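You operate a simulated robot arm through the tools that you are given. There is no shell and no other tool. Be economical: measure what you need, move in short steps, check, and stop when the job is done.

You are at the controls of a simulated two-armed robot. One attempt, no reset.

TASK
Take the green checked cloth from the worktop between range and sink and lay it out flat on the door end of the long worktop.

The check looks at the end state, three seconds after you hand in, the way a careful person would. Anything else that was tipped, shoved, dropped, spilled or broken makes it a failure. Flat cloth is picked up by pressing the open fingertips on it (5 to 10 N) and closing them slowly along it; thin cloth reads only 2 to 8 mm in the jaws.

THE ROBOT
Two 7-joint arms with two-finger parallel grippers on one trunk, on a base that drives. Base frame: it is fixed to the floor where the robot stands at the start and does not move with it; the origin is under the middle of the robot, x ahead of it, y to its left, z up. Readings come in mm, degrees, newtons and seconds.
The left shoulder is at the start at [70, 134, 1151], the right one opposite. Places, roughly: door end of the long worktop [600, 2300, 900]. Payload 1.57 kg a hand.
The TCP of each hand is the grasp point between the finger pads, 30 mm short of the fingertips. In the tool frame z runs along the fingers and y along their closing line. The gripper opens to 80 mm. The fingers are 17 mm wide and 12 mm thick; the gripper's body (40 by 82 mm) begins 80 mm behind the TCP.
Orientation is that of the tool frame in the base frame, as a unit quaternion [w, x, y, z]. With the fingers straight down and closing along the base's y, the tool's x points along the base's -x, its y along +y and its z along -z.

THE INTERFACE
- The arms move only by the tool servo_tool. It takes "left_series", "right_series" or both (then of equal length, played together; a hand with none holds still); each is a list of rows, each a list of 2 entries, a list of its own where there are three numbers: the shift along the base's x, y, z in mm, then the turn, a rotation vector about the base's x, y, z in degrees. In form: [[[dx, dy, dz], [ax, ay, az]], ...]. A call has 1 to 20 rows; each row shifts and turns the commanded pose from where the row before left it. "left_gripper" and "right_gripper" are, for a hand that has rows, the finger opening in mm, from 0 to 80, set as the call begins (left out, the last holds). Each row takes 0.2 s and may step no farther than 50 mm and 8.6 degrees from the row before; otherwise, or with a gripper value out of range, the whole call is refused. A pose out of reach is approached as far as the arm can. The call stops where the force on the tool passes 40 N (or 10 N more than at its start, if that is more) or the arm is blocked; 0.2 s more then pass. The fingers move at their own pace (about 153 mm/s each) and stop on an object; they squeeze with about 41 N. The grip force told is the motor's: it shows also when the fingers shut on nothing. Time passes only in rows, and 0.2 s behind the last, so rows that do not move let the fingers close. The reply holds the time, the measured pose of the TCP, the force on the tool along the base axes, the opening and the grip force, in the units named above and with some noise.
- Cameras (640 x 400 px; columns grow to the right, rows downward): "scene" is now at [130.5, -5.9, 1362.5]; the picture's right is [-0.09, -1.00, 0.00], its down [-0.72, 0.07, -0.69] and it looks along [0.69, -0.07, -0.72] (base axes); focal length 288 px, centre (320, 200). "left" rides on the left gripper at [72, 7, -122] in its tool frame; the picture's right is [-0.09, 1.00, 0.00], its down [-0.84, -0.08, -0.54] and it looks along [-0.54, -0.05, 0.84] (tool axes); focal length 238 px, centre (320, 200). "right" rides on the right gripper at [72, -7, -122] in its tool frame; the picture's right is [0.09, 1.00, 0.00], its down [-0.84, 0.08, -0.54] and it looks along [-0.54, 0.05, 0.84] (tool axes); focal length 238 px, centre (320, 200). There is no depth. A picture from a camera that has moved, and an enlarged one, comes with that camera's place and axes in the base frame and with its lens.
- get_image(camera): a new picture of that camera. The clock stands still meanwhile.
- raise_lower(by): slides the trunk up (or, below 0, down) by that many mm; the arms and the scene camera ride with it, the base frame stays. It gives what a move gives, with no picture.
- base_move(legs): drives the robot by 1 to 6 legs, each [ahead, left, turn to the left] in mm, mm and degrees, along the robot's own axes; the way and the turn of a leg run together, so that a leg with both is an arc; at most 1500 mm and 180 degrees a leg. The arms and the cameras ride along, it lands a little off, and it stops where it bumps. It gives what a move gives.
- head_to(pan, tilt): turns the head with the scene camera to pan (to the left, within 86 degrees either way) and tilt (down, from -29 to 69), counted from straight ahead of the robot. It gives what a move gives.
- close_up(camera, box): a new picture of the part [left, top, right, bottom] of that camera's present view, enlarged. The clock stands still meanwhile.
- job_done(): hands the job in; it is judged then, once.

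Go step by step. Nothing tells you exact positions but the pictures and the camera data: compare them with the known pose of the tool, close in by small moves and look again before you grip or let go. The budget is 120 turns and 92 pictures, counting those below and the enlarged ones. Unless the task says otherwise, let go and move clear before handing in, and close with one line.

The tools are called after "Request:" as name(argument=value, ...) on one line, values as JSON. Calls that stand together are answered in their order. servo_tool: Moves the arms, as the interface text tells. Its arguments: {"type":"object","properties":{"left_series":{"type":"array"},"left_gripper":{"type":"number"},"right_series":{"type":"array"},"right_gripper":{"type":"number"}},"required":[]} The other tools are called the same way: raise_lower (by) slides the trunk up or down; base_move (legs) drives the base; head_to (pan, tilt) turns the head that bears the scene camera; get_image (camera) takes a picture; close_up (camera, box) takes an enlarged picture of a part of a camera's view; job_done () hands the job in.

At the start:

```text
t: 0.0
left_position: [468.5, 146.3, 1064.2]
left_tool_rot: [-0.001, 0.0, 1.0, 0.0]
left_force: [0.4, 0.1, -0.4]
left_opening: 79.9
left_finger_force: 0.1
right_position: [409.6, -135.2, 1116.2]
right_tool_rot: [0.0, 0.0, 1.0, 0.0]
right_force: [0.6, 0.4, -0.4]
right_opening: 80.0
right_finger_force: 0.0
trunk travel left (down, up): [-725.0, 215.0]
robot x, y, heading: [0.9, -3.2, 0.0]
head pan, tilt: [-5.4, 46.3]
```

scene: 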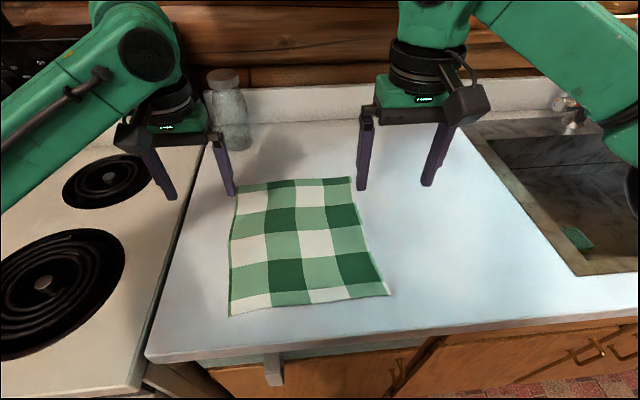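
right: 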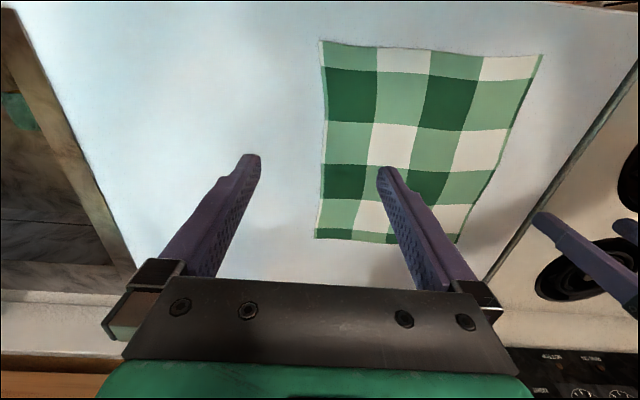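
left: 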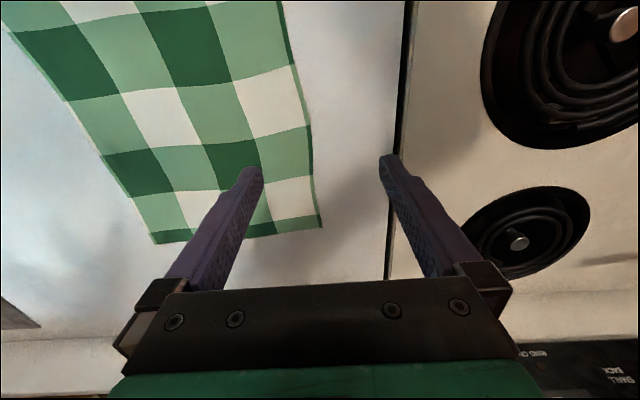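

The cloth lies flat at about x 350–680, y −155…145, in front of the robot. First I look toward the door end of the long worktop before planning the lay.

Request:
head_to(pan=70, tilt=20)

Request:
get_image(camera="scene")

```text
t: 1.5
left_position: [469.1, 146.6, 1064.8]
left_tool_rot: [-0.002, -0.001, 1.0, 0.0]
left_force: [-0.3, -0.4, 0.2]
left_opening: 80.1
left_finger_force: 0.1
right_position: [410.7, -135.5, 1115.4]
right_tool_rot: [0.0, 0.0, 1.0, 0.001]
right_force: [-0.9, 0.2, -0.2]
right_opening: 80.2
right_finger_force: 0.0
trunk travel left (down, up): [-725.0, 215.0]
robot x, y, heading: [0.5, 0.8, 0.0]
head pan, tilt: [70.0, 20.0]
```

```text
88 pictures are left
camera scene: at [82.5, 89.2, 1403.0], right [0.94, -0.34, 0.0], down [-0.12, -0.32, -0.94], along [0.32, 0.88, -0.34], focal length 288 px, centre (320, 200)
```

scene: 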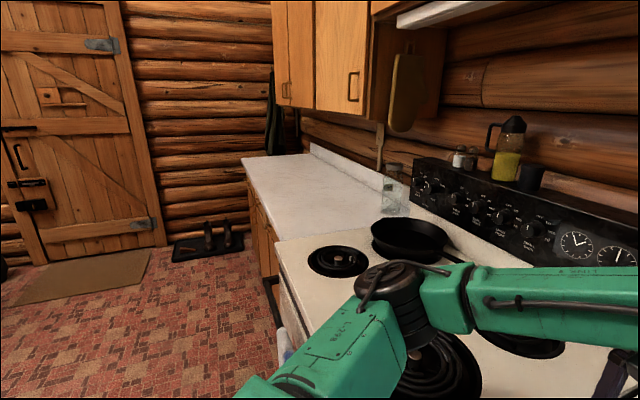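

The long worktop continues past the range and its door end looks clear. Now I bring both hands over the near corners of the cloth, high, and look.

Request:
servo_tool(left_series=[[[-30, -11, -35], [0, 0, 0]], [[-30, -11, -35], [0, 0, 0]], [[-30, -10, -35], [0, 0, 0]], [[-7, 0, -10], [0, 0, 0]]], right_series=[[[-10, 3, -45], [0, 0, 0]], [[-10, 3, -45], [0, 0, 0]], [[-8, 2, -45], [0, 0, 0]], [[0, 0, -30], [0, 0, 0]]], left_gripper=40, right_gripper=40)

Request:
head_to(pan=0, tilt=50)

Request:
get_image(camera="scene")

Request:
get_image(camera="left")

Request:
get_image(camera="right")

```text
t: 2.5
left_position: [370.3, 114.9, 947.4]
left_tool_rot: [-0.001, -0.001, 1.0, 0.0]
left_force: [-0.2, 0.2, 0.3]
left_opening: 39.8
left_finger_force: 0.1
right_position: [384.6, -129.6, 951.8]
right_tool_rot: [-0.001, 0.0, 1.0, -0.001]
right_force: [-0.9, 0.7, 0.7]
right_opening: 39.9
right_finger_force: 0.1
trunk travel left (down, up): [-725.0, 215.0]
robot x, y, heading: [-1.8, 0.1, -0.0]
head pan, tilt: [70.0, 20.0]
```

```text
t: 3.9
left_position: [371.7, 115.5, 946.7]
left_tool_rot: [-0.001, 0.0, 1.0, 0.0]
left_force: [-0.3, 0.6, -0.6]
left_opening: 40.1
left_finger_force: 0.1
right_position: [385.5, -129.1, 953.4]
right_tool_rot: [0.0, 0.0, 1.0, 0.0]
right_force: [-0.2, 0.6, 0.2]
right_opening: 40.2
right_finger_force: 0.1
trunk travel left (down, up): [-725.0, 215.0]
robot x, y, heading: [1.5, 1.0, -0.2]
head pan, tilt: [0.0, 50.0]
```

```text
87 pictures are left
camera scene: at [127.5, 1.8, 1357.5], right [0.0, -1.0, 0.0], down [-0.77, 0.0, -0.64], along [0.64, 0.0, -0.77], focal length 288 px, centre (320, 200)
```

scene: 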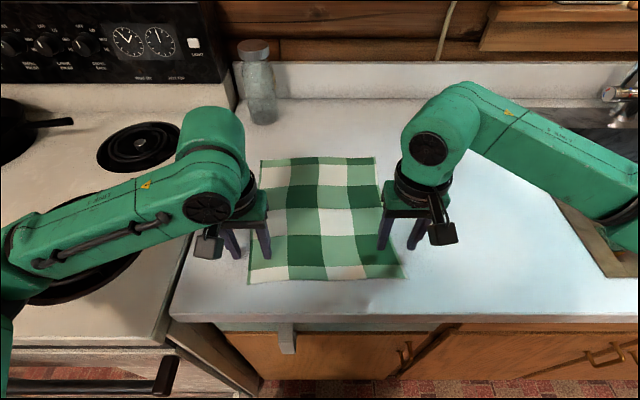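

```text
86 pictures are left
camera left: at [298.3, 121.2, 1069.1], right [0.09, 1.0, 0.0], down [0.84, -0.08, 0.54], along [0.54, -0.05, -0.84], focal length 238 px, centre (320, 200)
```

left: 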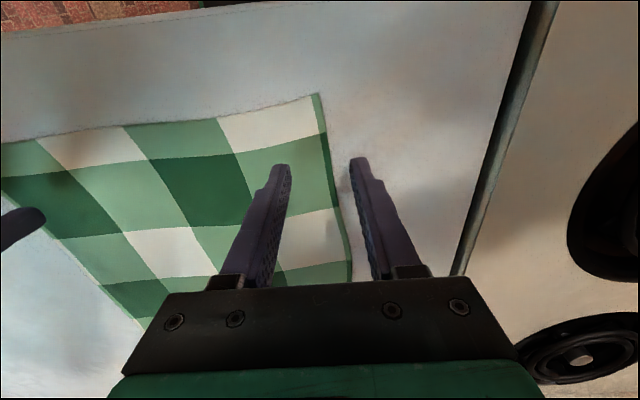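

```text
85 pictures are left
camera right: at [312.8, -136.1, 1073.9], right [-0.09, 1.0, 0.0], down [0.84, 0.08, 0.54], along [0.54, 0.05, -0.84], focal length 238 px, centre (320, 200)
```

right: 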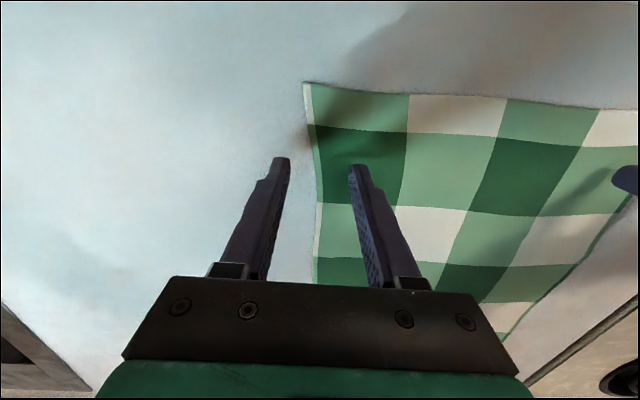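

Wrist views put the near corners at about (331,118) and (339,−148). I shift the hands inward onto the cloth and lower to just above it.

Request:
servo_tool(left_series=[[[-20, -28, 0], [0, 0, 0]], [[0, 0, -20], [0, 0, 0]], [[0, 0, -21], [0, 0, 0]], [[0, 0, 0], [0, 0, 0]]], right_series=[[[-27, 16, 0], [0, 0, 0]], [[0, 0, -24], [0, 0, 0]], [[0, 0, -24], [0, 0, 0]], [[0, 0, 0], [0, 0, 0]]], left_gripper=32, right_gripper=32)

Request:
get_image(camera="left")

Request:
get_image(camera="right")

```text
t: 4.5
left_position: [350.2, 85.3, 941.9]
left_tool_rot: [0.009, -0.001, 1.0, -0.002]
left_force: [-3.4, -0.1, 16.9]
left_opening: 32.0
left_finger_force: 0.2
right_position: [354.4, -113.8, 940.2]
right_tool_rot: [0.007, 0.001, 1.0, 0.003]
right_force: [-3.1, 1.1, 17.7]
right_opening: 32.3
right_finger_force: 0.1
trunk travel left (down, up): [-725.0, 215.0]
robot x, y, heading: [1.7, -0.5, 0.3]
head pan, tilt: [0.0, 50.0]
stopped in row 2 (right hand): the force on the tool passed its limit (the readings are from after the stop); the commanded pose is now the measured one
```

```text
84 pictures are left
camera left: at [274.8, 92.5, 1060.5], right [0.09, 1.0, 0.0], down [0.83, -0.07, 0.56], along [0.56, -0.05, -0.83], focal length 238 px, centre (320, 200)
```

left: 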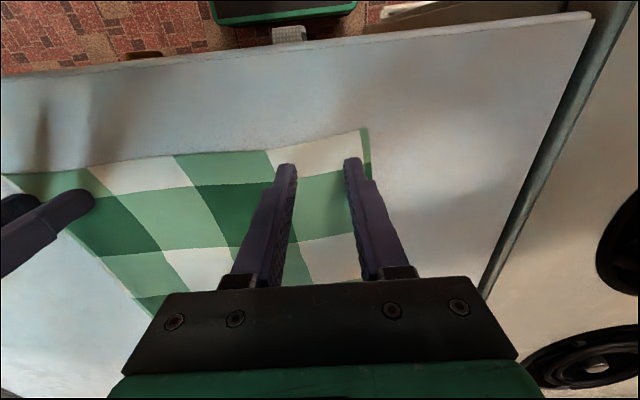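

```text
83 pictures are left
camera right: at [281.7, -120.9, 1061.4], right [-0.09, 1.0, 0.0], down [0.83, 0.07, 0.55], along [0.55, 0.05, -0.83], focal length 238 px, centre (320, 200)
```

right: 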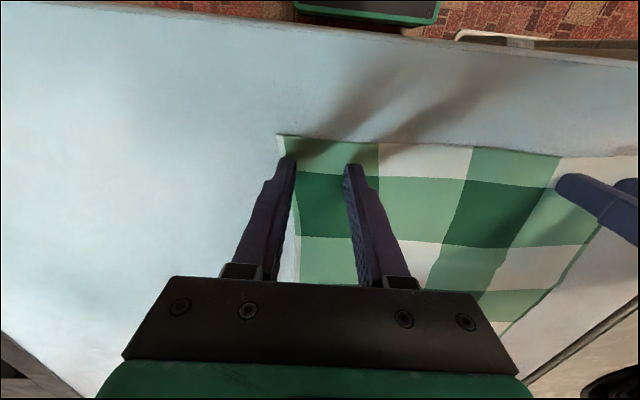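

The fingertips touched at TCP z≈941, so the surface is near z=910, higher than the rough figure. I raise slightly, nudge the right hand inward, and settle to a light press.

Request:
servo_tool(left_series=[[[0, 0, 6], [0, 0, 0]], [[-4, 0, 0], [0, 0, 0]], [[0, 0, -3], [0, 0, 0]], [[0, 0, 0], [0, 0, 0]]], right_series=[[[0, 0, 6], [0, 0, 0]], [[-2, 6, 0], [0, 0, 0]], [[0, 0, -3], [0, 0, 0]], [[0, 0, 0], [0, 0, 0]]])

```text
t: 5.5
left_position: [346.4, 86.0, 940.4]
left_tool_rot: [0.007, -0.001, 1.0, -0.001]
left_force: [-0.3, 0.7, 6.1]
left_opening: 31.8
left_finger_force: 0.4
right_position: [358.3, -107.3, 940.5]
right_tool_rot: [0.005, 0.001, 1.0, 0.003]
right_force: [-0.2, 0.4, 0.3]
right_opening: 31.9
right_finger_force: 0.0
trunk travel left (down, up): [-725.0, 215.0]
robot x, y, heading: [0.4, 4.4, -0.2]
head pan, tilt: [0.0, 50.0]
```

Left presses at 6 N; the right needs a touch more. I lower it slightly.

Request:
servo_tool(left_series=[[[0, 0, -0.5], [0, 0, 0]], [[0, 0, 0], [0, 0, 0]]], right_series=[[[0, 0, -2], [0, 0, 0]], [[0, 0, 0], [0, 0, 0]]])

```text
t: 6.1
left_position: [347.7, 85.7, 941.1]
left_tool_rot: [0.007, -0.001, 1.0, -0.002]
left_force: [1.7, -0.8, 10.8]
left_opening: 31.5
left_finger_force: 0.1
right_position: [357.2, -107.7, 941.4]
right_tool_rot: [0.008, 0.001, 1.0, 0.003]
right_force: [3.6, -0.4, 21.2]
right_opening: 32.0
right_finger_force: 0.0
trunk travel left (down, up): [-725.0, 215.0]
robot x, y, heading: [-0.3, 1.9, -0.0]
head pan, tilt: [0.0, 50.0]
```

Right is a bit heavy; I ease it and start closing slowly.

Request:
servo_tool(left_series=[[[0, 0, -0.1], [0, 0, 0]], [[0, 0, 0], [0, 0, 0]]], right_series=[[[0, 0, -0.1], [0, 0, 0]], [[0, 0, 1.3], [0, 0, 0]]])

Request:
servo_tool(left_series=[[[0, 0, 0], [0, 0, 0]]], right_series=[[[0, 0, 0], [0, 0, 0]]], left_gripper=25, right_gripper=25)

Request:
get_image(camera="left")

Request:
get_image(camera="right")

```text
t: 6.7
left_position: [344.9, 84.7, 941.4]
left_tool_rot: [0.007, -0.001, 1.0, -0.002]
left_force: [1.0, -1.7, 8.3]
left_opening: 31.6
left_finger_force: 0.0
right_position: [356.2, -106.8, 942.0]
right_tool_rot: [0.007, 0.001, 1.0, 0.003]
right_force: [3.7, 1.0, 21.5]
right_opening: 31.3
right_finger_force: 0.0
trunk travel left (down, up): [-725.0, 215.0]
robot x, y, heading: [2.3, 0.3, -0.0]
head pan, tilt: [0.0, 50.0]
```

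```text
t: 7.1
left_position: [344.8, 86.2, 940.9]
left_tool_rot: [0.006, -0.001, 1.0, -0.003]
left_force: [0.9, -0.7, 7.9]
left_opening: 23.7
left_finger_force: 0.1
right_position: [355.4, -107.7, 942.2]
right_tool_rot: [0.006, 0.001, 1.0, 0.003]
right_force: [1.5, 0.3, 21.0]
right_opening: 24.3
right_finger_force: 0.0
trunk travel left (down, up): [-725.0, 215.0]
robot x, y, heading: [0.2, -1.9, 0.2]
head pan, tilt: [0.0, 50.0]
```

```text
82 pictures are left
camera left: at [271.8, 92.8, 1060.9], right [0.09, 1.0, 0.0], down [0.83, -0.07, 0.55], along [0.55, -0.05, -0.83], focal length 238 px, centre (320, 200)
```

left: 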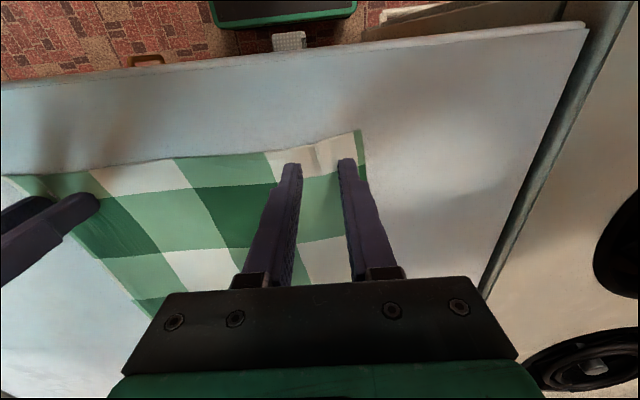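

```text
81 pictures are left
camera right: at [281.4, -114.8, 1061.5], right [-0.09, 1.0, 0.0], down [0.83, 0.07, 0.55], along [0.55, 0.05, -0.83], focal length 238 px, centre (320, 200)
```

right: 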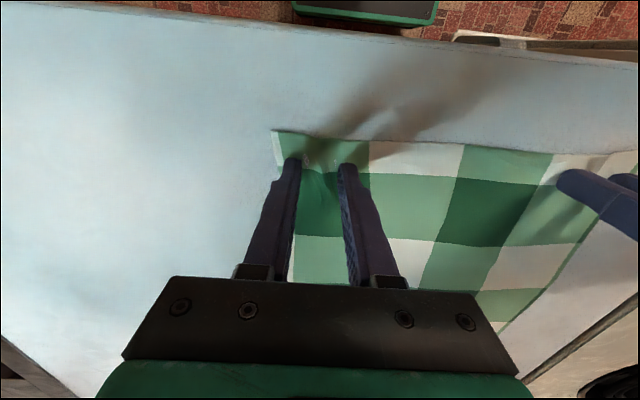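

The cloth is buckling up between the fingers on both sides, as wanted. I continue closing in steps, easing the right.

Request:
servo_tool(left_series=[[[0, 0, 0], [0, 0, 0]]], right_series=[[[0, 0, 1], [0, 0, 0]]], left_gripper=17, right_gripper=17)

Request:
servo_tool(left_series=[[[0, 0, 0], [0, 0, 0]]], right_series=[[[0, 0, 0], [0, 0, 0]]], left_gripper=9, right_gripper=9)

Request:
servo_tool(left_series=[[[0, 0, 0], [0, 0, 0]], [[0, 0, 0], [0, 0, 0]], [[0, 0, 0], [0, 0, 0]]], right_series=[[[0, 0, 0], [0, 0, 0]], [[0, 0, 0], [0, 0, 0]], [[0, 0, 0], [0, 0, 0]]], left_gripper=0, right_gripper=0)

Request:
get_image(camera="left")

Request:
get_image(camera="right")

```text
t: 7.5
left_position: [345.9, 86.5, 940.2]
left_tool_rot: [0.008, 0.0, 1.0, -0.002]
left_force: [-1.2, -1.4, 9.7]
left_opening: 16.0
left_finger_force: 0.0
right_position: [354.7, -108.3, 941.7]
right_tool_rot: [0.005, 0.001, 1.0, 0.002]
right_force: [-0.7, -0.5, 9.0]
right_opening: 17.1
right_finger_force: 0.0
trunk travel left (down, up): [-725.0, 215.0]
robot x, y, heading: [-1.0, -0.2, -0.1]
head pan, tilt: [0.0, 50.0]
```

```text
t: 7.9
left_position: [346.2, 85.3, 942.1]
left_tool_rot: [0.008, 0.0, 1.0, -0.003]
left_force: [-0.5, -3.8, 8.3]
left_opening: 10.1
left_finger_force: 0.5
right_position: [355.6, -107.8, 941.7]
right_tool_rot: [0.006, -0.001, 1.0, 0.003]
right_force: [-0.3, 3.0, 5.6]
right_opening: 10.1
right_finger_force: 0.4
trunk travel left (down, up): [-725.0, 215.0]
robot x, y, heading: [1.4, -0.7, -0.1]
head pan, tilt: [0.0, 50.0]
```

```text
t: 8.7
left_position: [346.1, 86.5, 941.8]
left_tool_rot: [0.007, -0.001, 1.0, -0.002]
left_force: [0.9, -13.2, 5.8]
left_opening: 2.0
left_finger_force: 23.6
right_position: [356.3, -107.9, 941.5]
right_tool_rot: [0.007, -0.001, 1.0, 0.003]
right_force: [-1.0, 13.7, 11.5]
right_opening: 3.8
right_finger_force: 24.5
trunk travel left (down, up): [-725.0, 215.0]
robot x, y, heading: [1.2, 1.9, 0.3]
head pan, tilt: [0.0, 50.0]
```

```text
80 pictures are left
camera left: at [272.3, 92.3, 1061.0], right [0.09, 1.0, 0.0], down [0.83, -0.07, 0.55], along [0.55, -0.05, -0.83], focal length 238 px, centre (320, 200)
```

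left: 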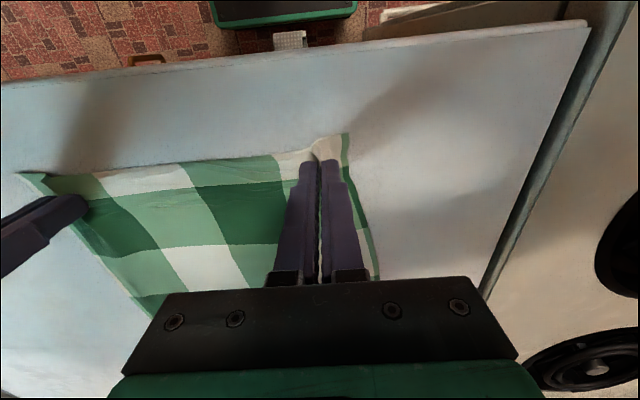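

```text
79 pictures are left
camera right: at [282.2, -114.2, 1062.5], right [-0.09, 1.0, 0.01], down [0.83, 0.07, 0.55], along [0.55, 0.06, -0.83], focal length 238 px, centre (320, 200)
```

right: 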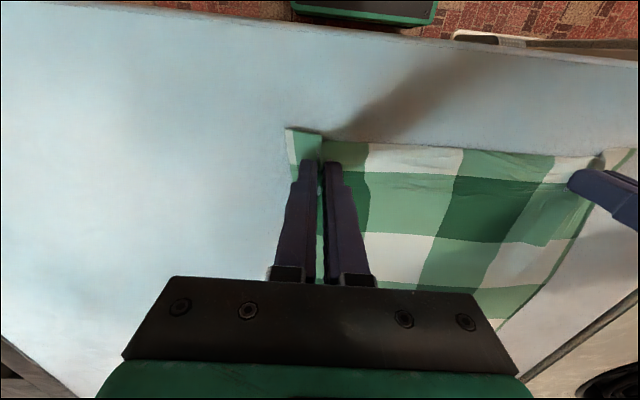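

Both jaws read thin cloth (2.0 and 3.8 mm). I relax the tension a little and lift gently.

Request:
servo_tool(left_series=[[[0, -4, 3], [0, 0, 0]], [[0, 0, 15], [0, 0, 0]], [[5, 0, 25], [0, 0, 0]], [[5, 0, 25], [0, 0, 0]], [[5, 0, 25], [0, 0, 0]], [[0, 0, 0], [0, 0, 0]]], right_series=[[[0, 4, 3], [0, 0, 0]], [[0, 0, 15], [0, 0, 0]], [[5, 0, 25], [0, 0, 0]], [[5, 0, 25], [0, 0, 0]], [[5, 0, 25], [0, 0, 0]], [[0, 0, 0], [0, 0, 0]]])

Request:
get_image(camera="scene")

```text
t: 10.1
left_position: [363.0, 81.6, 1034.9]
left_tool_rot: [0.006, -0.001, 1.0, -0.002]
left_force: [1.0, -4.4, 0.1]
left_opening: 1.6
left_finger_force: 23.5
right_position: [373.1, -105.5, 1036.2]
right_tool_rot: [0.005, 0.0, 1.0, 0.002]
right_force: [-0.1, 5.5, -0.8]
right_opening: 1.9
right_finger_force: 23.6
trunk travel left (down, up): [-725.0, 215.0]
robot x, y, heading: [-2.2, -2.7, 0.2]
head pan, tilt: [0.0, 50.0]
```

```text
78 pictures are left
camera scene: at [127.8, 1.7, 1357.4], right [0.0, -1.0, 0.0], down [-0.77, 0.0, -0.64], along [0.64, 0.0, -0.77], focal length 288 px, centre (320, 200)
```

scene: 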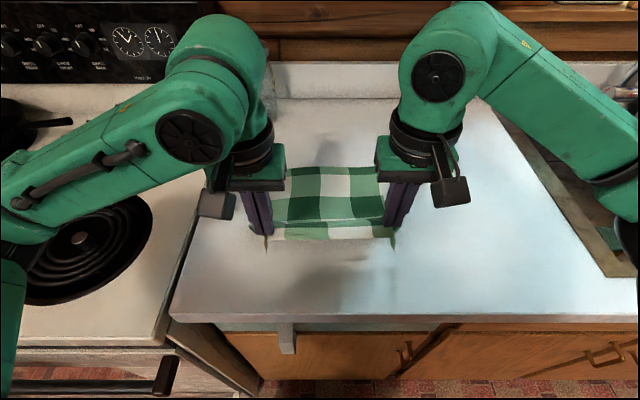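

Both corners hold and the cloth is rising. I raise the trunk and look.

Request:
raise_lower(by=210)

Request:
servo_tool(left_series=[[[0, 0, 30], [0, 0, 0]], [[0, 0, 30], [0, 0, 0]], [[0, 0, 0], [0, 0, 0]]], right_series=[[[0, 0, 30], [0, 0, 0]], [[0, 0, 30], [0, 0, 0]], [[0, 0, 0], [0, 0, 0]]])

Request:
get_image(camera="scene")

Request:
get_image(camera="left")

```text
t: 12.3
left_position: [362.4, 80.2, 1245.7]
left_tool_rot: [0.007, -0.001, 1.0, -0.002]
left_force: [0.9, -4.6, -0.4]
left_opening: 1.5
left_finger_force: 23.3
right_position: [375.1, -105.5, 1246.5]
right_tool_rot: [0.006, 0.001, 1.0, 0.002]
right_force: [-0.4, 4.7, 0.6]
right_opening: 1.8
right_finger_force: 23.2
trunk travel left (down, up): [-935.0, 5.0]
robot x, y, heading: [-0.4, 5.5, 0.0]
head pan, tilt: [0.0, 50.0]
```

```text
t: 13.1
left_position: [365.0, 82.9, 1305.1]
left_tool_rot: [0.006, -0.001, 1.0, -0.002]
left_force: [1.2, -6.5, -0.4]
left_opening: 1.6
left_finger_force: 23.4
right_position: [374.7, -103.3, 1305.6]
right_tool_rot: [0.004, 0.001, 1.0, 0.002]
right_force: [0.6, 7.0, -0.4]
right_opening: 2.0
right_finger_force: 23.0
trunk travel left (down, up): [-935.0, 5.0]
robot x, y, heading: [-4.3, -1.9, -0.1]
head pan, tilt: [0.0, 50.0]
```

```text
77 pictures are left
camera scene: at [128.1, 1.5, 1567.4], right [0.0, -1.0, 0.0], down [-0.77, 0.0, -0.64], along [0.64, 0.0, -0.77], focal length 288 px, centre (320, 200)
```

scene: 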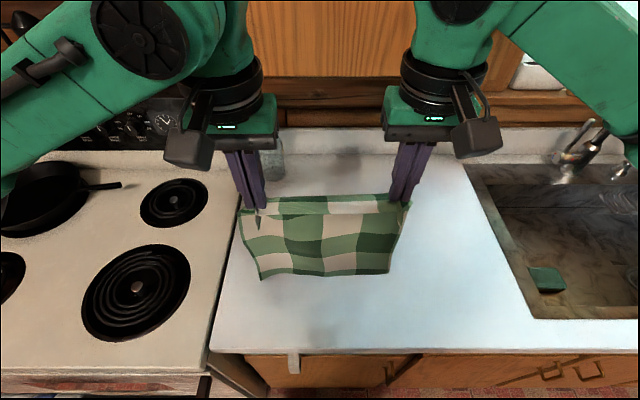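

```text
76 pictures are left
camera left: at [289.9, 89.0, 1424.5], right [0.09, 1.0, 0.0], down [0.83, -0.07, 0.55], along [0.55, -0.05, -0.83], focal length 238 px, centre (320, 200)
```

left: 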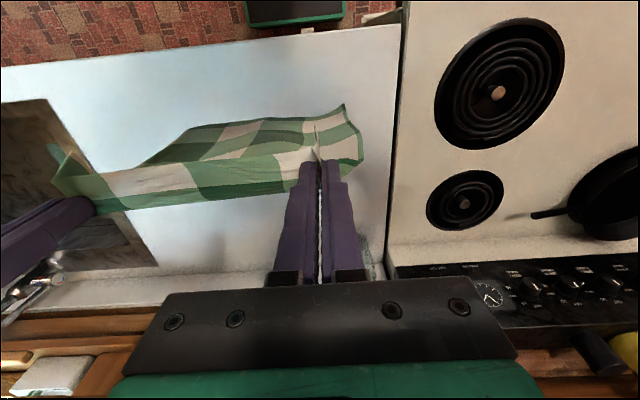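

The cloth hangs freely from both hands. Before driving, I check the floor to both sides.

Request:
head_to(pan=86, tilt=40)

Request:
get_image(camera="scene")

Request:
head_to(pan=-86, tilt=40)

Request:
get_image(camera="scene")

```text
t: 14.7
left_position: [361.5, 82.4, 1304.0]
left_tool_rot: [0.006, 0.0, 1.0, -0.001]
left_force: [0.4, -7.5, -0.2]
left_opening: 1.9
left_finger_force: 24.2
right_position: [375.1, -105.0, 1305.5]
right_tool_rot: [0.005, 0.0, 1.0, 0.003]
right_force: [-1.4, 6.2, 0.5]
right_opening: 1.5
right_finger_force: 23.5
trunk travel left (down, up): [-935.0, 5.0]
robot x, y, heading: [4.5, -2.5, 0.0]
head pan, tilt: [85.9, 40.0]
```

```text
75 pictures are left
camera scene: at [56.9, 86.5, 1581.6], right [1.0, -0.07, 0.0], down [-0.05, -0.64, -0.77], along [0.05, 0.76, -0.64], focal length 288 px, centre (320, 200)
```

scene: 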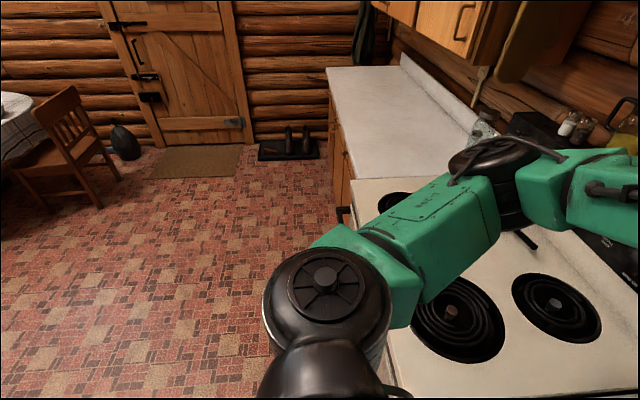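

```text
t: 17.3
left_position: [363.1, 81.0, 1304.5]
left_tool_rot: [0.006, 0.0, 1.0, -0.001]
left_force: [0.4, -7.6, 0.2]
left_opening: 1.5
left_finger_force: 23.5
right_position: [376.0, -105.3, 1305.4]
right_tool_rot: [0.005, 0.001, 1.0, 0.003]
right_force: [-1.2, 6.2, 0.4]
right_opening: 1.5
right_finger_force: 23.6
trunk travel left (down, up): [-935.0, 5.0]
robot x, y, heading: [-0.3, -2.7, -0.0]
head pan, tilt: [-85.9, 40.0]
```

```text
74 pictures are left
camera scene: at [56.8, -83.1, 1581.6], right [-1.0, -0.07, 0.0], down [-0.05, 0.64, -0.77], along [0.05, -0.76, -0.64], focal length 288 px, centre (320, 200)
```

scene: 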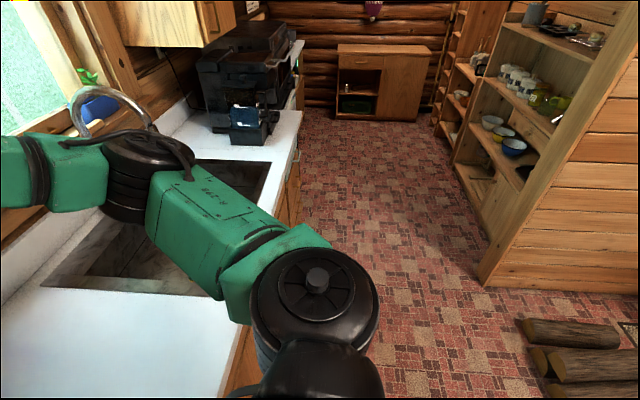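

The way is clear on both sides. I back off 300 mm, then slide left in two legs.

Request:
base_move(legs=[[-300, 0, 0], [0, 1000, 0], [0, 1000, 0]])

Request:
head_to(pan=35, tilt=35)

Request:
get_image(camera="scene")

```text
t: 29.0
left_position: [29.5, 2098.8, 1305.0]
left_tool_rot: [0.006, -0.019, 1.0, -0.001]
left_force: [0.9, -6.7, 0.5]
left_opening: 1.5
left_finger_force: 23.8
right_position: [47.9, 1912.2, 1304.9]
right_tool_rot: [0.005, -0.016, 1.0, 0.003]
right_force: [-1.1, 6.3, -0.4]
right_opening: 1.6
right_finger_force: 23.1
trunk travel left (down, up): [-935.0, 5.0]
robot x, y, heading: [-330.1, 2004.4, 1.9]
head pan, tilt: [-85.9, 40.0]
```

```text
t: 31.0
left_position: [29.4, 2101.0, 1304.4]
left_tool_rot: [0.006, -0.018, 1.0, -0.002]
left_force: [0.5, -7.0, -1.2]
left_opening: 1.6
left_finger_force: 23.5
right_position: [46.6, 1914.0, 1305.4]
right_tool_rot: [0.005, -0.016, 1.0, 0.003]
right_force: [-0.3, 6.3, -0.1]
right_opening: 1.8
right_finger_force: 23.9
trunk travel left (down, up): [-935.0, 5.0]
robot x, y, heading: [-330.8, 2002.4, 1.9]
head pan, tilt: [35.0, 35.0]
```

```text
73 pictures are left
camera scene: at [-210.3, 2061.0, 1589.2], right [0.6, -0.8, 0.0], down [-0.46, -0.35, -0.82], along [0.65, 0.49, -0.57], focal length 288 px, centre (320, 200)
```

scene: 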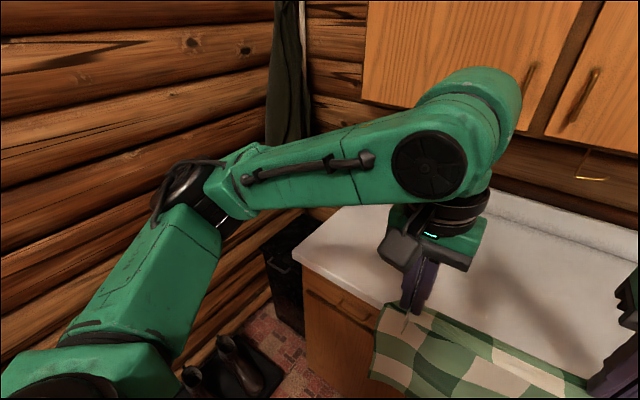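

The door end of the counter is bare, its end at about y≈2526 and its front edge near x≈263. I straighten, slide another 295 mm left, and check the surface.

Request:
base_move(legs=[[0, 0, -1.9], [0, 295, 0]])

Request:
head_to(pan=0, tilt=30)

Request:
get_image(camera="scene")

```text
t: 33.5
left_position: [31.9, 2390.3, 1304.6]
left_tool_rot: [0.006, -0.001, 1.0, 0.0]
left_force: [0.6, -6.9, 0.7]
left_opening: 1.8
left_finger_force: 23.9
right_position: [43.5, 2204.5, 1305.1]
right_tool_rot: [0.005, 0.0, 1.0, 0.004]
right_force: [0.7, 6.5, -0.7]
right_opening: 2.0
right_finger_force: 23.4
trunk travel left (down, up): [-935.0, 5.0]
robot x, y, heading: [-334.0, 2307.6, -0.2]
head pan, tilt: [35.0, 35.0]
```

```text
t: 34.5
left_position: [31.8, 2393.0, 1303.4]
left_tool_rot: [0.006, 0.0, 1.0, -0.003]
left_force: [0.7, -6.8, 0.5]
left_opening: 1.8
left_finger_force: 23.2
right_position: [42.9, 2206.9, 1304.8]
right_tool_rot: [0.006, 0.0, 1.0, 0.003]
right_force: [-0.7, 5.7, 0.7]
right_opening: 1.7
right_finger_force: 23.3
trunk travel left (down, up): [-935.0, 5.0]
robot x, y, heading: [-332.0, 2311.3, -0.1]
head pan, tilt: [0.0, 30.0]
```

```text
72 pictures are left
camera scene: at [-190.7, 2313.0, 1597.0], right [0.0, -1.0, 0.0], down [-0.5, 0.0, -0.87], along [0.87, 0.0, -0.5], focal length 288 px, centre (320, 200)
```

scene: 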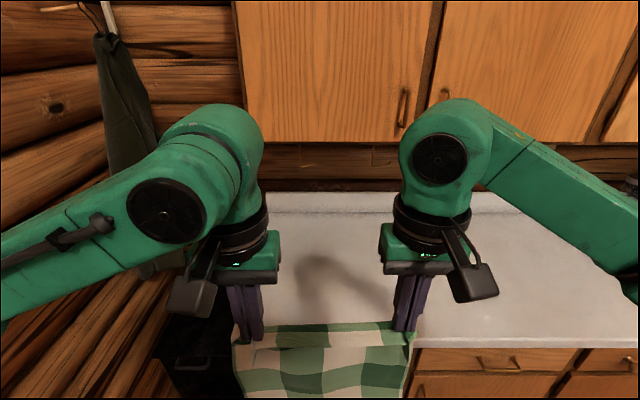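

Overhead cupboards start around x≈570, z≈1335, so I'll lay the cloth forward: near edge down first, then sweep hands forward and down under the cupboards. I drive in now with the cloth above the counter.

Request:
base_move(legs=[[325, -10, 0]])

Request:
servo_tool(left_series=[[[-20, 0, 0], [0, 0, 0]], [[-15, 0, 0], [0, 0, 0]], [[0, 0, 0], [0, 0, 0]]], right_series=[[[-20, 0, 0], [0, 0, 0]], [[-15, 0, 0], [0, 0, 0]], [[0, 0, 0], [0, 0, 0]]])

Request:
head_to(pan=0, tilt=55)

Request:
get_image(camera="scene")

Request:
get_image(camera="left")

```text
t: 36.6
left_position: [350.9, 2380.4, 1306.0]
left_tool_rot: [0.008, 0.001, 1.0, -0.002]
left_force: [0.4, -6.2, -0.5]
left_opening: 1.8
left_finger_force: 24.1
right_position: [361.4, 2194.1, 1305.2]
right_tool_rot: [0.006, 0.003, 1.0, 0.002]
right_force: [-0.6, 6.5, 0.1]
right_opening: 1.7
right_finger_force: 23.4
trunk travel left (down, up): [-935.0, 5.0]
robot x, y, heading: [-9.4, 2298.3, -0.2]
head pan, tilt: [0.0, 30.0]
```

```text
t: 37.4
left_position: [320.5, 2380.3, 1304.0]
left_tool_rot: [0.006, 0.001, 1.0, -0.002]
left_force: [0.6, -7.9, -0.6]
left_opening: 1.7
left_finger_force: 23.5
right_position: [333.0, 2193.4, 1304.1]
right_tool_rot: [0.004, 0.002, 1.0, 0.003]
right_force: [-0.1, 7.7, 0.3]
right_opening: 1.9
right_finger_force: 23.6
trunk travel left (down, up): [-935.0, 5.0]
robot x, y, heading: [-14.2, 2300.2, -0.4]
head pan, tilt: [0.0, 30.0]
```

```text
t: 38.3
left_position: [319.3, 2380.5, 1304.0]
left_tool_rot: [0.005, 0.002, 1.0, -0.002]
left_force: [0.4, -8.1, -0.7]
left_opening: 1.9
left_finger_force: 23.2
right_position: [331.2, 2193.7, 1304.4]
right_tool_rot: [0.005, 0.002, 1.0, 0.002]
right_force: [-0.5, 7.8, -0.2]
right_opening: 1.6
right_finger_force: 23.7
trunk travel left (down, up): [-935.0, 5.0]
robot x, y, heading: [-6.7, 2300.0, -0.4]
head pan, tilt: [0.0, 55.0]
```

```text
71 pictures are left
camera scene: at [113.5, 2300.7, 1561.0], right [0.0, -1.0, 0.0], down [-0.82, 0.0, -0.57], along [0.57, 0.0, -0.82], focal length 288 px, centre (320, 200)
```

scene: 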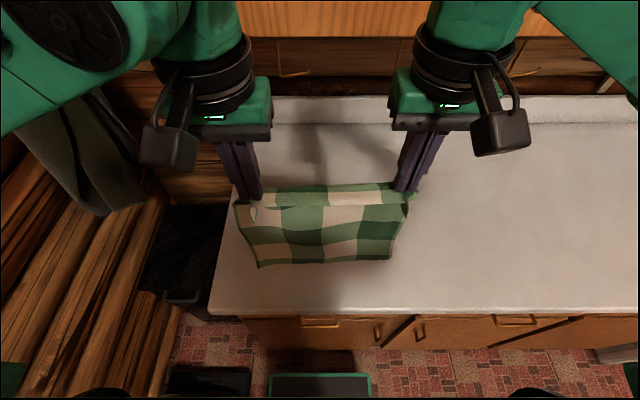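

```text
70 pictures are left
camera left: at [245.3, 2388.2, 1424.3], right [0.1, 1.0, 0.0], down [0.83, -0.08, 0.55], along [0.55, -0.06, -0.83], focal length 238 px, centre (320, 200)
```

left: 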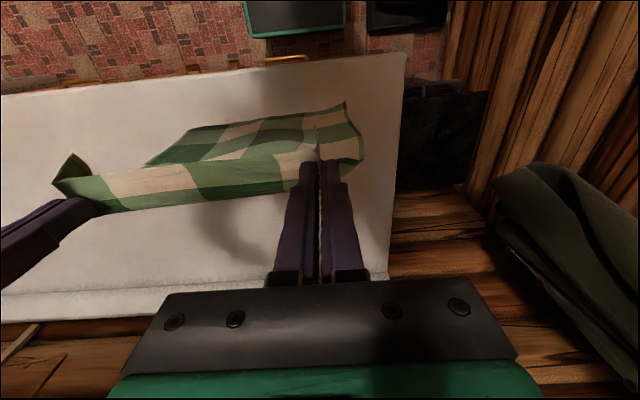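

Positioned well: counter edge at x≈270, end at y≈2539, and the cloth centred near y≈2287. I lower until the hanging edge is about to touch.

Request:
servo_tool(left_series=[[[5, 0, -25], [0, 0, 0]], [[5, 0, -25], [0, 0, 0]], [[5, 0, -25], [0, 0, 0]], [[0, 0, 0], [0, 0, 0]]], right_series=[[[5, 0, -25], [0, 0, 0]], [[5, 0, -25], [0, 0, 0]], [[5, 0, -25], [0, 0, 0]], [[0, 0, 0], [0, 0, 0]]])

Request:
get_image(camera="scene")

```text
t: 39.3
left_position: [334.8, 2380.8, 1230.1]
left_tool_rot: [0.007, 0.002, 1.0, -0.002]
left_force: [1.1, -8.3, 0.0]
left_opening: 1.9
left_finger_force: 22.7
right_position: [347.5, 2193.3, 1228.8]
right_tool_rot: [0.006, 0.003, 1.0, 0.003]
right_force: [-0.5, 8.5, 0.3]
right_opening: 1.8
right_finger_force: 23.4
trunk travel left (down, up): [-935.0, 5.0]
robot x, y, heading: [-9.6, 2297.0, -0.3]
head pan, tilt: [0.0, 55.0]
```

```text
69 pictures are left
camera scene: at [113.0, 2300.8, 1561.0], right [0.0, -1.0, 0.0], down [-0.82, 0.0, -0.57], along [0.57, 0.0, -0.82], focal length 288 px, centre (320, 200)
```

scene: 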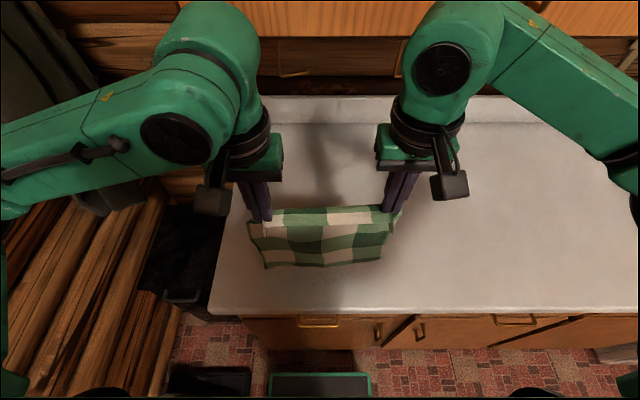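

The hem is just above the surface. I continue lowering with a slight forward drift and check.

Request:
servo_tool(left_series=[[[3, 0, -20], [0, 0, 0]], [[5, 0, -20], [0, 0, 0]], [[10, 0, -10], [0, 0, 0]], [[0, 0, 0], [0, 0, 0]]], right_series=[[[3, 0, -20], [0, 0, 0]], [[5, 0, -20], [0, 0, 0]], [[10, 0, -10], [0, 0, 0]], [[0, 0, 0], [0, 0, 0]]])

Request:
get_image(camera="scene")

Request:
get_image(camera="left")

```text
t: 40.3
left_position: [352.3, 2379.1, 1179.5]
left_tool_rot: [0.007, 0.001, 1.0, -0.002]
left_force: [1.5, -4.0, -0.1]
left_opening: 1.7
left_finger_force: 23.8
right_position: [362.2, 2194.5, 1178.9]
right_tool_rot: [0.005, 0.002, 1.0, 0.002]
right_force: [-0.2, 3.3, 0.4]
right_opening: 1.7
right_finger_force: 24.1
trunk travel left (down, up): [-935.0, 5.0]
robot x, y, heading: [-10.0, 2300.4, -0.4]
head pan, tilt: [0.0, 55.0]
```

```text
68 pictures are left
camera scene: at [113.0, 2300.8, 1561.0], right [0.0, -1.0, 0.0], down [-0.82, 0.0, -0.57], along [0.57, 0.0, -0.82], focal length 288 px, centre (320, 200)
```

scene: 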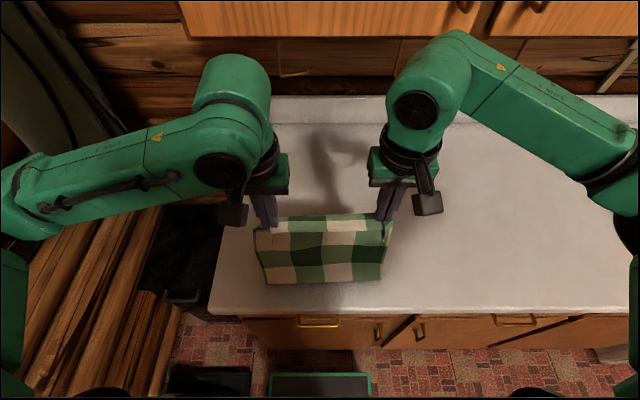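

```text
67 pictures are left
camera left: at [277.8, 2385.8, 1299.4], right [0.1, 1.0, 0.0], down [0.83, -0.08, 0.55], along [0.55, -0.05, -0.83], focal length 238 px, centre (320, 200)
```

left: 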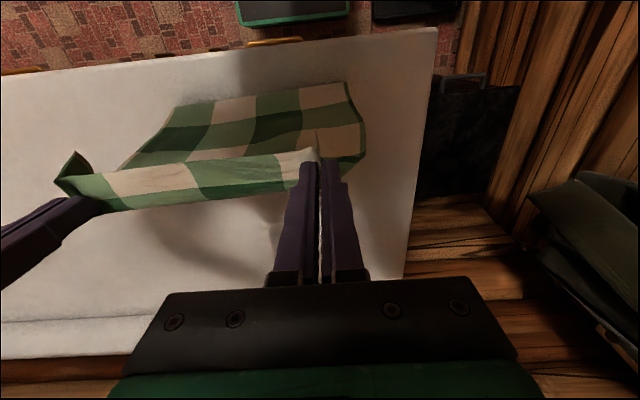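

The hem has landed near x≈329. Now I sweep forward and down.

Request:
servo_tool(left_series=[[[17, 0, -7], [0, 0, 0]], [[17, 0, -10], [0, 0, 0]], [[17, 0, -12], [0, 0, 0]], [[17, 0, -15], [0, 0, 0]], [[17, 0, -17], [0, 0, 0]], [[15, 0, -17], [0, 0, 0]], [[0, 0, 0], [0, 0, 0]]], right_series=[[[17, 0, -7], [0, 0, 0]], [[17, 0, -10], [0, 0, 0]], [[17, 0, -12], [0, 0, 0]], [[17, 0, -15], [0, 0, 0]], [[17, 0, -17], [0, 0, 0]], [[15, 0, -17], [0, 0, 0]], [[0, 0, 0], [0, 0, 0]]])

Request:
get_image(camera="scene")

Request:
get_image(camera="left")

```text
t: 41.9
left_position: [453.7, 2378.5, 1100.5]
left_tool_rot: [0.008, 0.002, 1.0, -0.002]
left_force: [0.7, -5.6, -0.1]
left_opening: 1.5
left_finger_force: 23.7
right_position: [462.6, 2192.8, 1101.2]
right_tool_rot: [0.005, 0.002, 1.0, 0.003]
right_force: [-0.3, 6.1, 0.9]
right_opening: 1.6
right_finger_force: 23.8
trunk travel left (down, up): [-935.0, 5.0]
robot x, y, heading: [-9.3, 2298.1, -0.2]
head pan, tilt: [0.0, 55.0]
```

```text
66 pictures are left
camera scene: at [112.6, 2300.8, 1561.0], right [0.0, -1.0, 0.0], down [-0.82, 0.0, -0.57], along [0.57, 0.0, -0.82], focal length 288 px, centre (320, 200)
```

scene: 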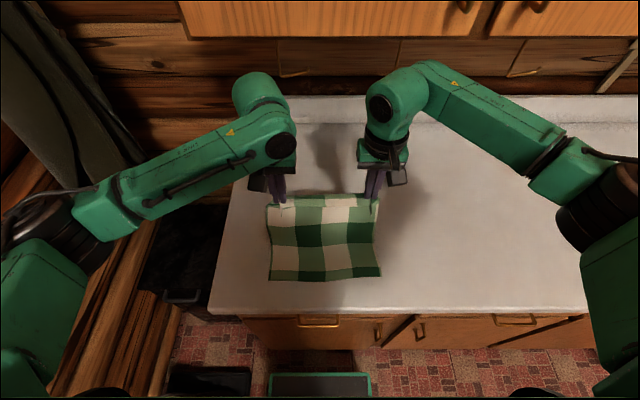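

```text
65 pictures are left
camera left: at [379.2, 2386.6, 1220.5], right [0.1, 1.0, 0.0], down [0.83, -0.08, 0.55], along [0.55, -0.06, -0.83], focal length 238 px, centre (320, 200)
```

left: 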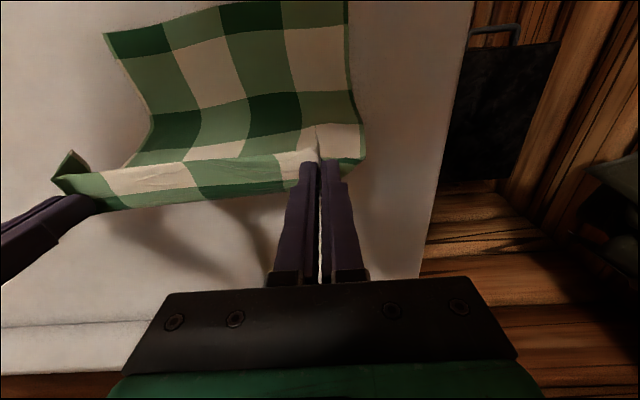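

It's laying nicely. I continue forward and down.

Request:
servo_tool(left_series=[[[15, 0, -17], [0, 0, 0]], [[15, 0, -18], [0, 0, 0]], [[15, 0, -20], [0, 0, 0]], [[15, 0, -20], [0, 0, 0]], [[15, 0, -20], [0, 0, 0]], [[13, 0, -20], [0, 0, 0]], [[0, 0, 0], [0, 0, 0]]], right_series=[[[15, 0, -17], [0, 0, 0]], [[15, 0, -18], [0, 0, 0]], [[15, 0, -20], [0, 0, 0]], [[15, 0, -20], [0, 0, 0]], [[15, 0, -20], [0, 0, 0]], [[13, 0, -20], [0, 0, 0]], [[0, 0, 0], [0, 0, 0]]])

Request:
get_image(camera="scene")

Request:
get_image(camera="left")

```text
t: 43.5
left_position: [542.1, 2380.8, 985.3]
left_tool_rot: [0.007, 0.003, 1.0, -0.003]
left_force: [-0.2, -9.7, 0.6]
left_opening: 1.6
left_finger_force: 23.1
right_position: [549.9, 2191.0, 988.9]
right_tool_rot: [0.006, 0.001, 1.0, 0.003]
right_force: [-0.4, 10.0, 0.1]
right_opening: 1.8
right_finger_force: 23.1
trunk travel left (down, up): [-935.0, 5.0]
robot x, y, heading: [-6.1, 2300.9, -0.3]
head pan, tilt: [0.0, 55.0]
```

```text
64 pictures are left
camera scene: at [112.6, 2300.6, 1561.0], right [0.0, -1.0, 0.0], down [-0.82, 0.0, -0.57], along [0.57, 0.0, -0.82], focal length 288 px, centre (320, 200)
```

scene: 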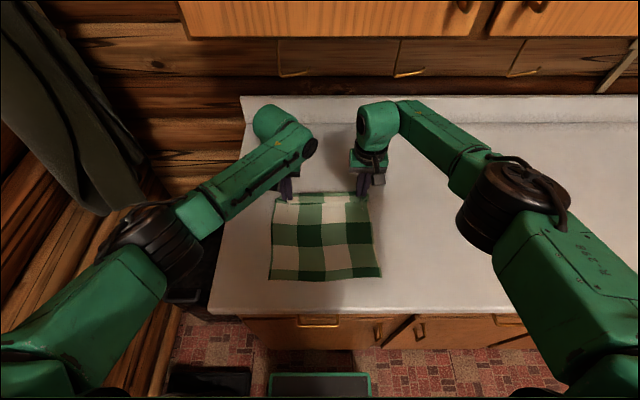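

```text
63 pictures are left
camera left: at [467.4, 2387.9, 1105.1], right [0.1, 1.0, 0.0], down [0.83, -0.08, 0.55], along [0.55, -0.06, -0.83], focal length 238 px, centre (320, 200)
```

left: 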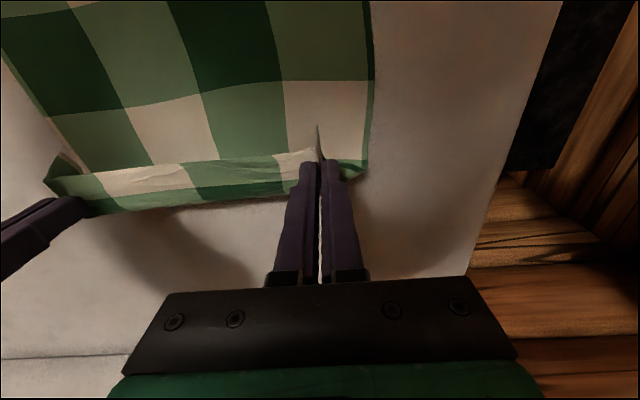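

Almost down. I bring the held edge to just above the surface, pulling slightly forward.

Request:
servo_tool(left_series=[[[8, 0, -12], [0, 0, 0]], [[8, 0, -12], [0, 0, 0]], [[8, 0, -10], [0, 0, 0]], [[4, 0, -4], [0, 0, 0]], [[0, 0, 0], [0, 0, 0]]], right_series=[[[8, 0, -12], [0, 0, 0]], [[8, 0, -12], [0, 0, 0]], [[8, 0, -11], [0, 0, 0]], [[4, 0, -5], [0, 0, 0]], [[0, 0, 0], [0, 0, 0]]])

Request:
get_image(camera="scene")

Request:
get_image(camera="left")

Request:
get_image(camera="right")

```text
t: 44.7
left_position: [561.0, 2381.7, 957.8]
left_tool_rot: [0.007, 0.002, 1.0, -0.002]
left_force: [0.1, -7.5, 1.8]
left_opening: 1.7
left_finger_force: 24.1
left hand out of reach, approached as far as the arm can: row 3, 4
right_position: [562.8, 2193.1, 976.3]
right_tool_rot: [0.011, -0.001, 1.0, 0.004]
right_force: [-0.3, 6.8, 0.2]
right_opening: 1.6
right_finger_force: 23.9
right hand out of reach, approached as far as the arm can: row 2, 3, 4
trunk travel left (down, up): [-935.0, 5.0]
robot x, y, heading: [-9.4, 2298.4, -0.3]
head pan, tilt: [0.0, 55.0]
```

```text
62 pictures are left
camera scene: at [113.5, 2300.6, 1560.9], right [0.0, -1.0, 0.0], down [-0.82, 0.0, -0.57], along [0.57, 0.0, -0.82], focal length 288 px, centre (320, 200)
```

scene: 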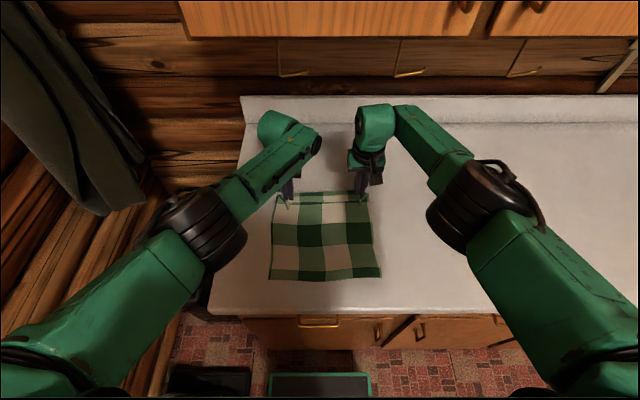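

```text
61 pictures are left
camera left: at [487.8, 2387.7, 1077.5], right [0.1, 1.0, 0.0], down [0.83, -0.08, 0.55], along [0.55, -0.05, -0.83], focal length 238 px, centre (320, 200)
```

left: 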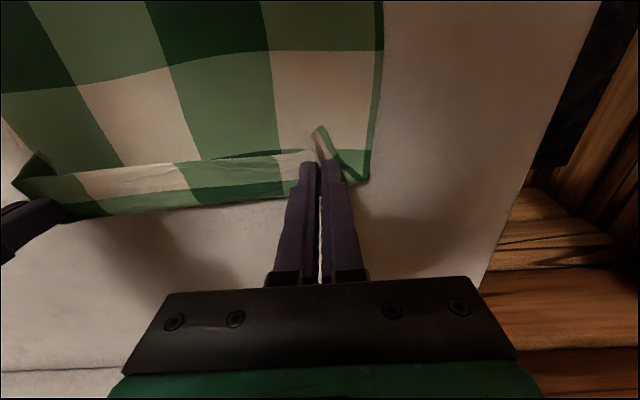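

```text
60 pictures are left
camera right: at [487.4, 2186.4, 1096.7], right [-0.09, 1.0, 0.01], down [0.82, 0.07, 0.56], along [0.56, 0.06, -0.83], focal length 238 px, centre (320, 200)
```

right: 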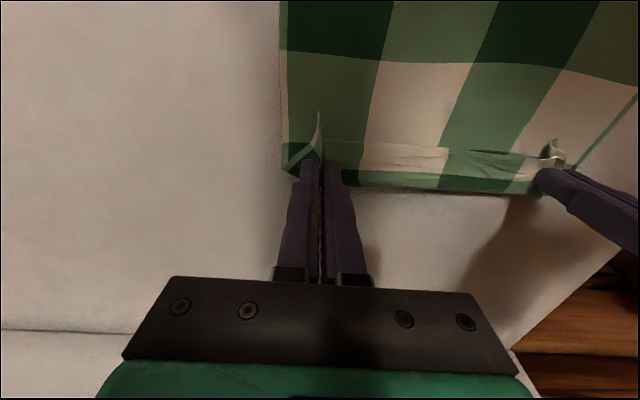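

The raised trunk limits reach. I retrace the sweep, will lower the trunk, and set the hem a little nearer the counter edge so the hands needn't reach so far.

Request:
servo_tool(left_series=[[[-8, 0, 20], [0, 0, 0]], [[-16, 0, 25], [0, 0, 0]], [[-20, 0, 25], [0, 0, 0]], [[-20, 0, 25], [0, 0, 0]], [[-22, 0, 25], [0, 0, 0]], [[-22, 0, 25], [0, 0, 0]], [[-25, 0, 20], [0, 0, 0]], [[-25, 0, 20], [0, 0, 0]], [[-25, 0, 25], [0, 0, 0]], [[-25, 0, 25], [0, 0, 0]], [[-20, 0, 25], [0, 0, 0]], [[0, 0, 0], [0, 0, 0]]], right_series=[[[-8, 0, 2], [0, 0, 0]], [[-16, 0, 25], [0, 0, 0]], [[-20, 0, 25], [0, 0, 0]], [[-20, 0, 25], [0, 0, 0]], [[-22, 0, 25], [0, 0, 0]], [[-22, 0, 25], [0, 0, 0]], [[-25, 0, 20], [0, 0, 0]], [[-25, 0, 20], [0, 0, 0]], [[-25, 0, 25], [0, 0, 0]], [[-25, 0, 25], [0, 0, 0]], [[-12, 0, 25], [0, 0, 0]], [[0, 0, 0], [0, 0, 0]]])

Request:
get_image(camera="scene")

```text
t: 47.3
left_position: [333.9, 2380.2, 1218.3]
left_tool_rot: [0.006, 0.002, 1.0, -0.002]
left_force: [2.2, -11.5, -0.7]
left_opening: 1.9
left_finger_force: 23.7
right_position: [346.1, 2192.6, 1210.5]
right_tool_rot: [0.005, 0.004, 1.0, 0.004]
right_force: [0.4, 11.0, 0.5]
right_opening: 1.7
right_finger_force: 23.5
trunk travel left (down, up): [-935.0, 5.0]
robot x, y, heading: [-13.2, 2297.8, -0.4]
head pan, tilt: [0.0, 55.0]
```

```text
59 pictures are left
camera scene: at [114.1, 2300.7, 1560.8], right [0.0, -1.0, 0.0], down [-0.82, 0.0, -0.57], along [0.57, 0.0, -0.82], focal length 288 px, centre (320, 200)
```

scene: 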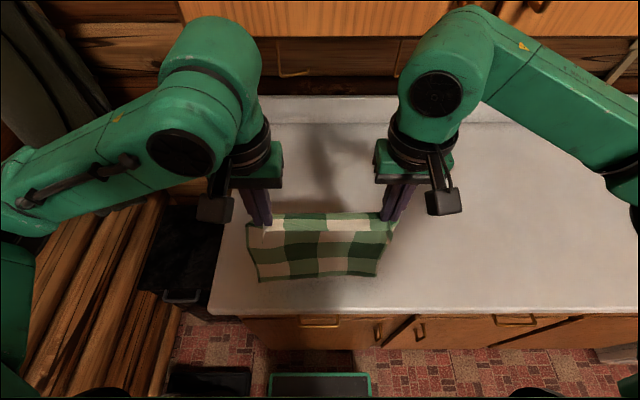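

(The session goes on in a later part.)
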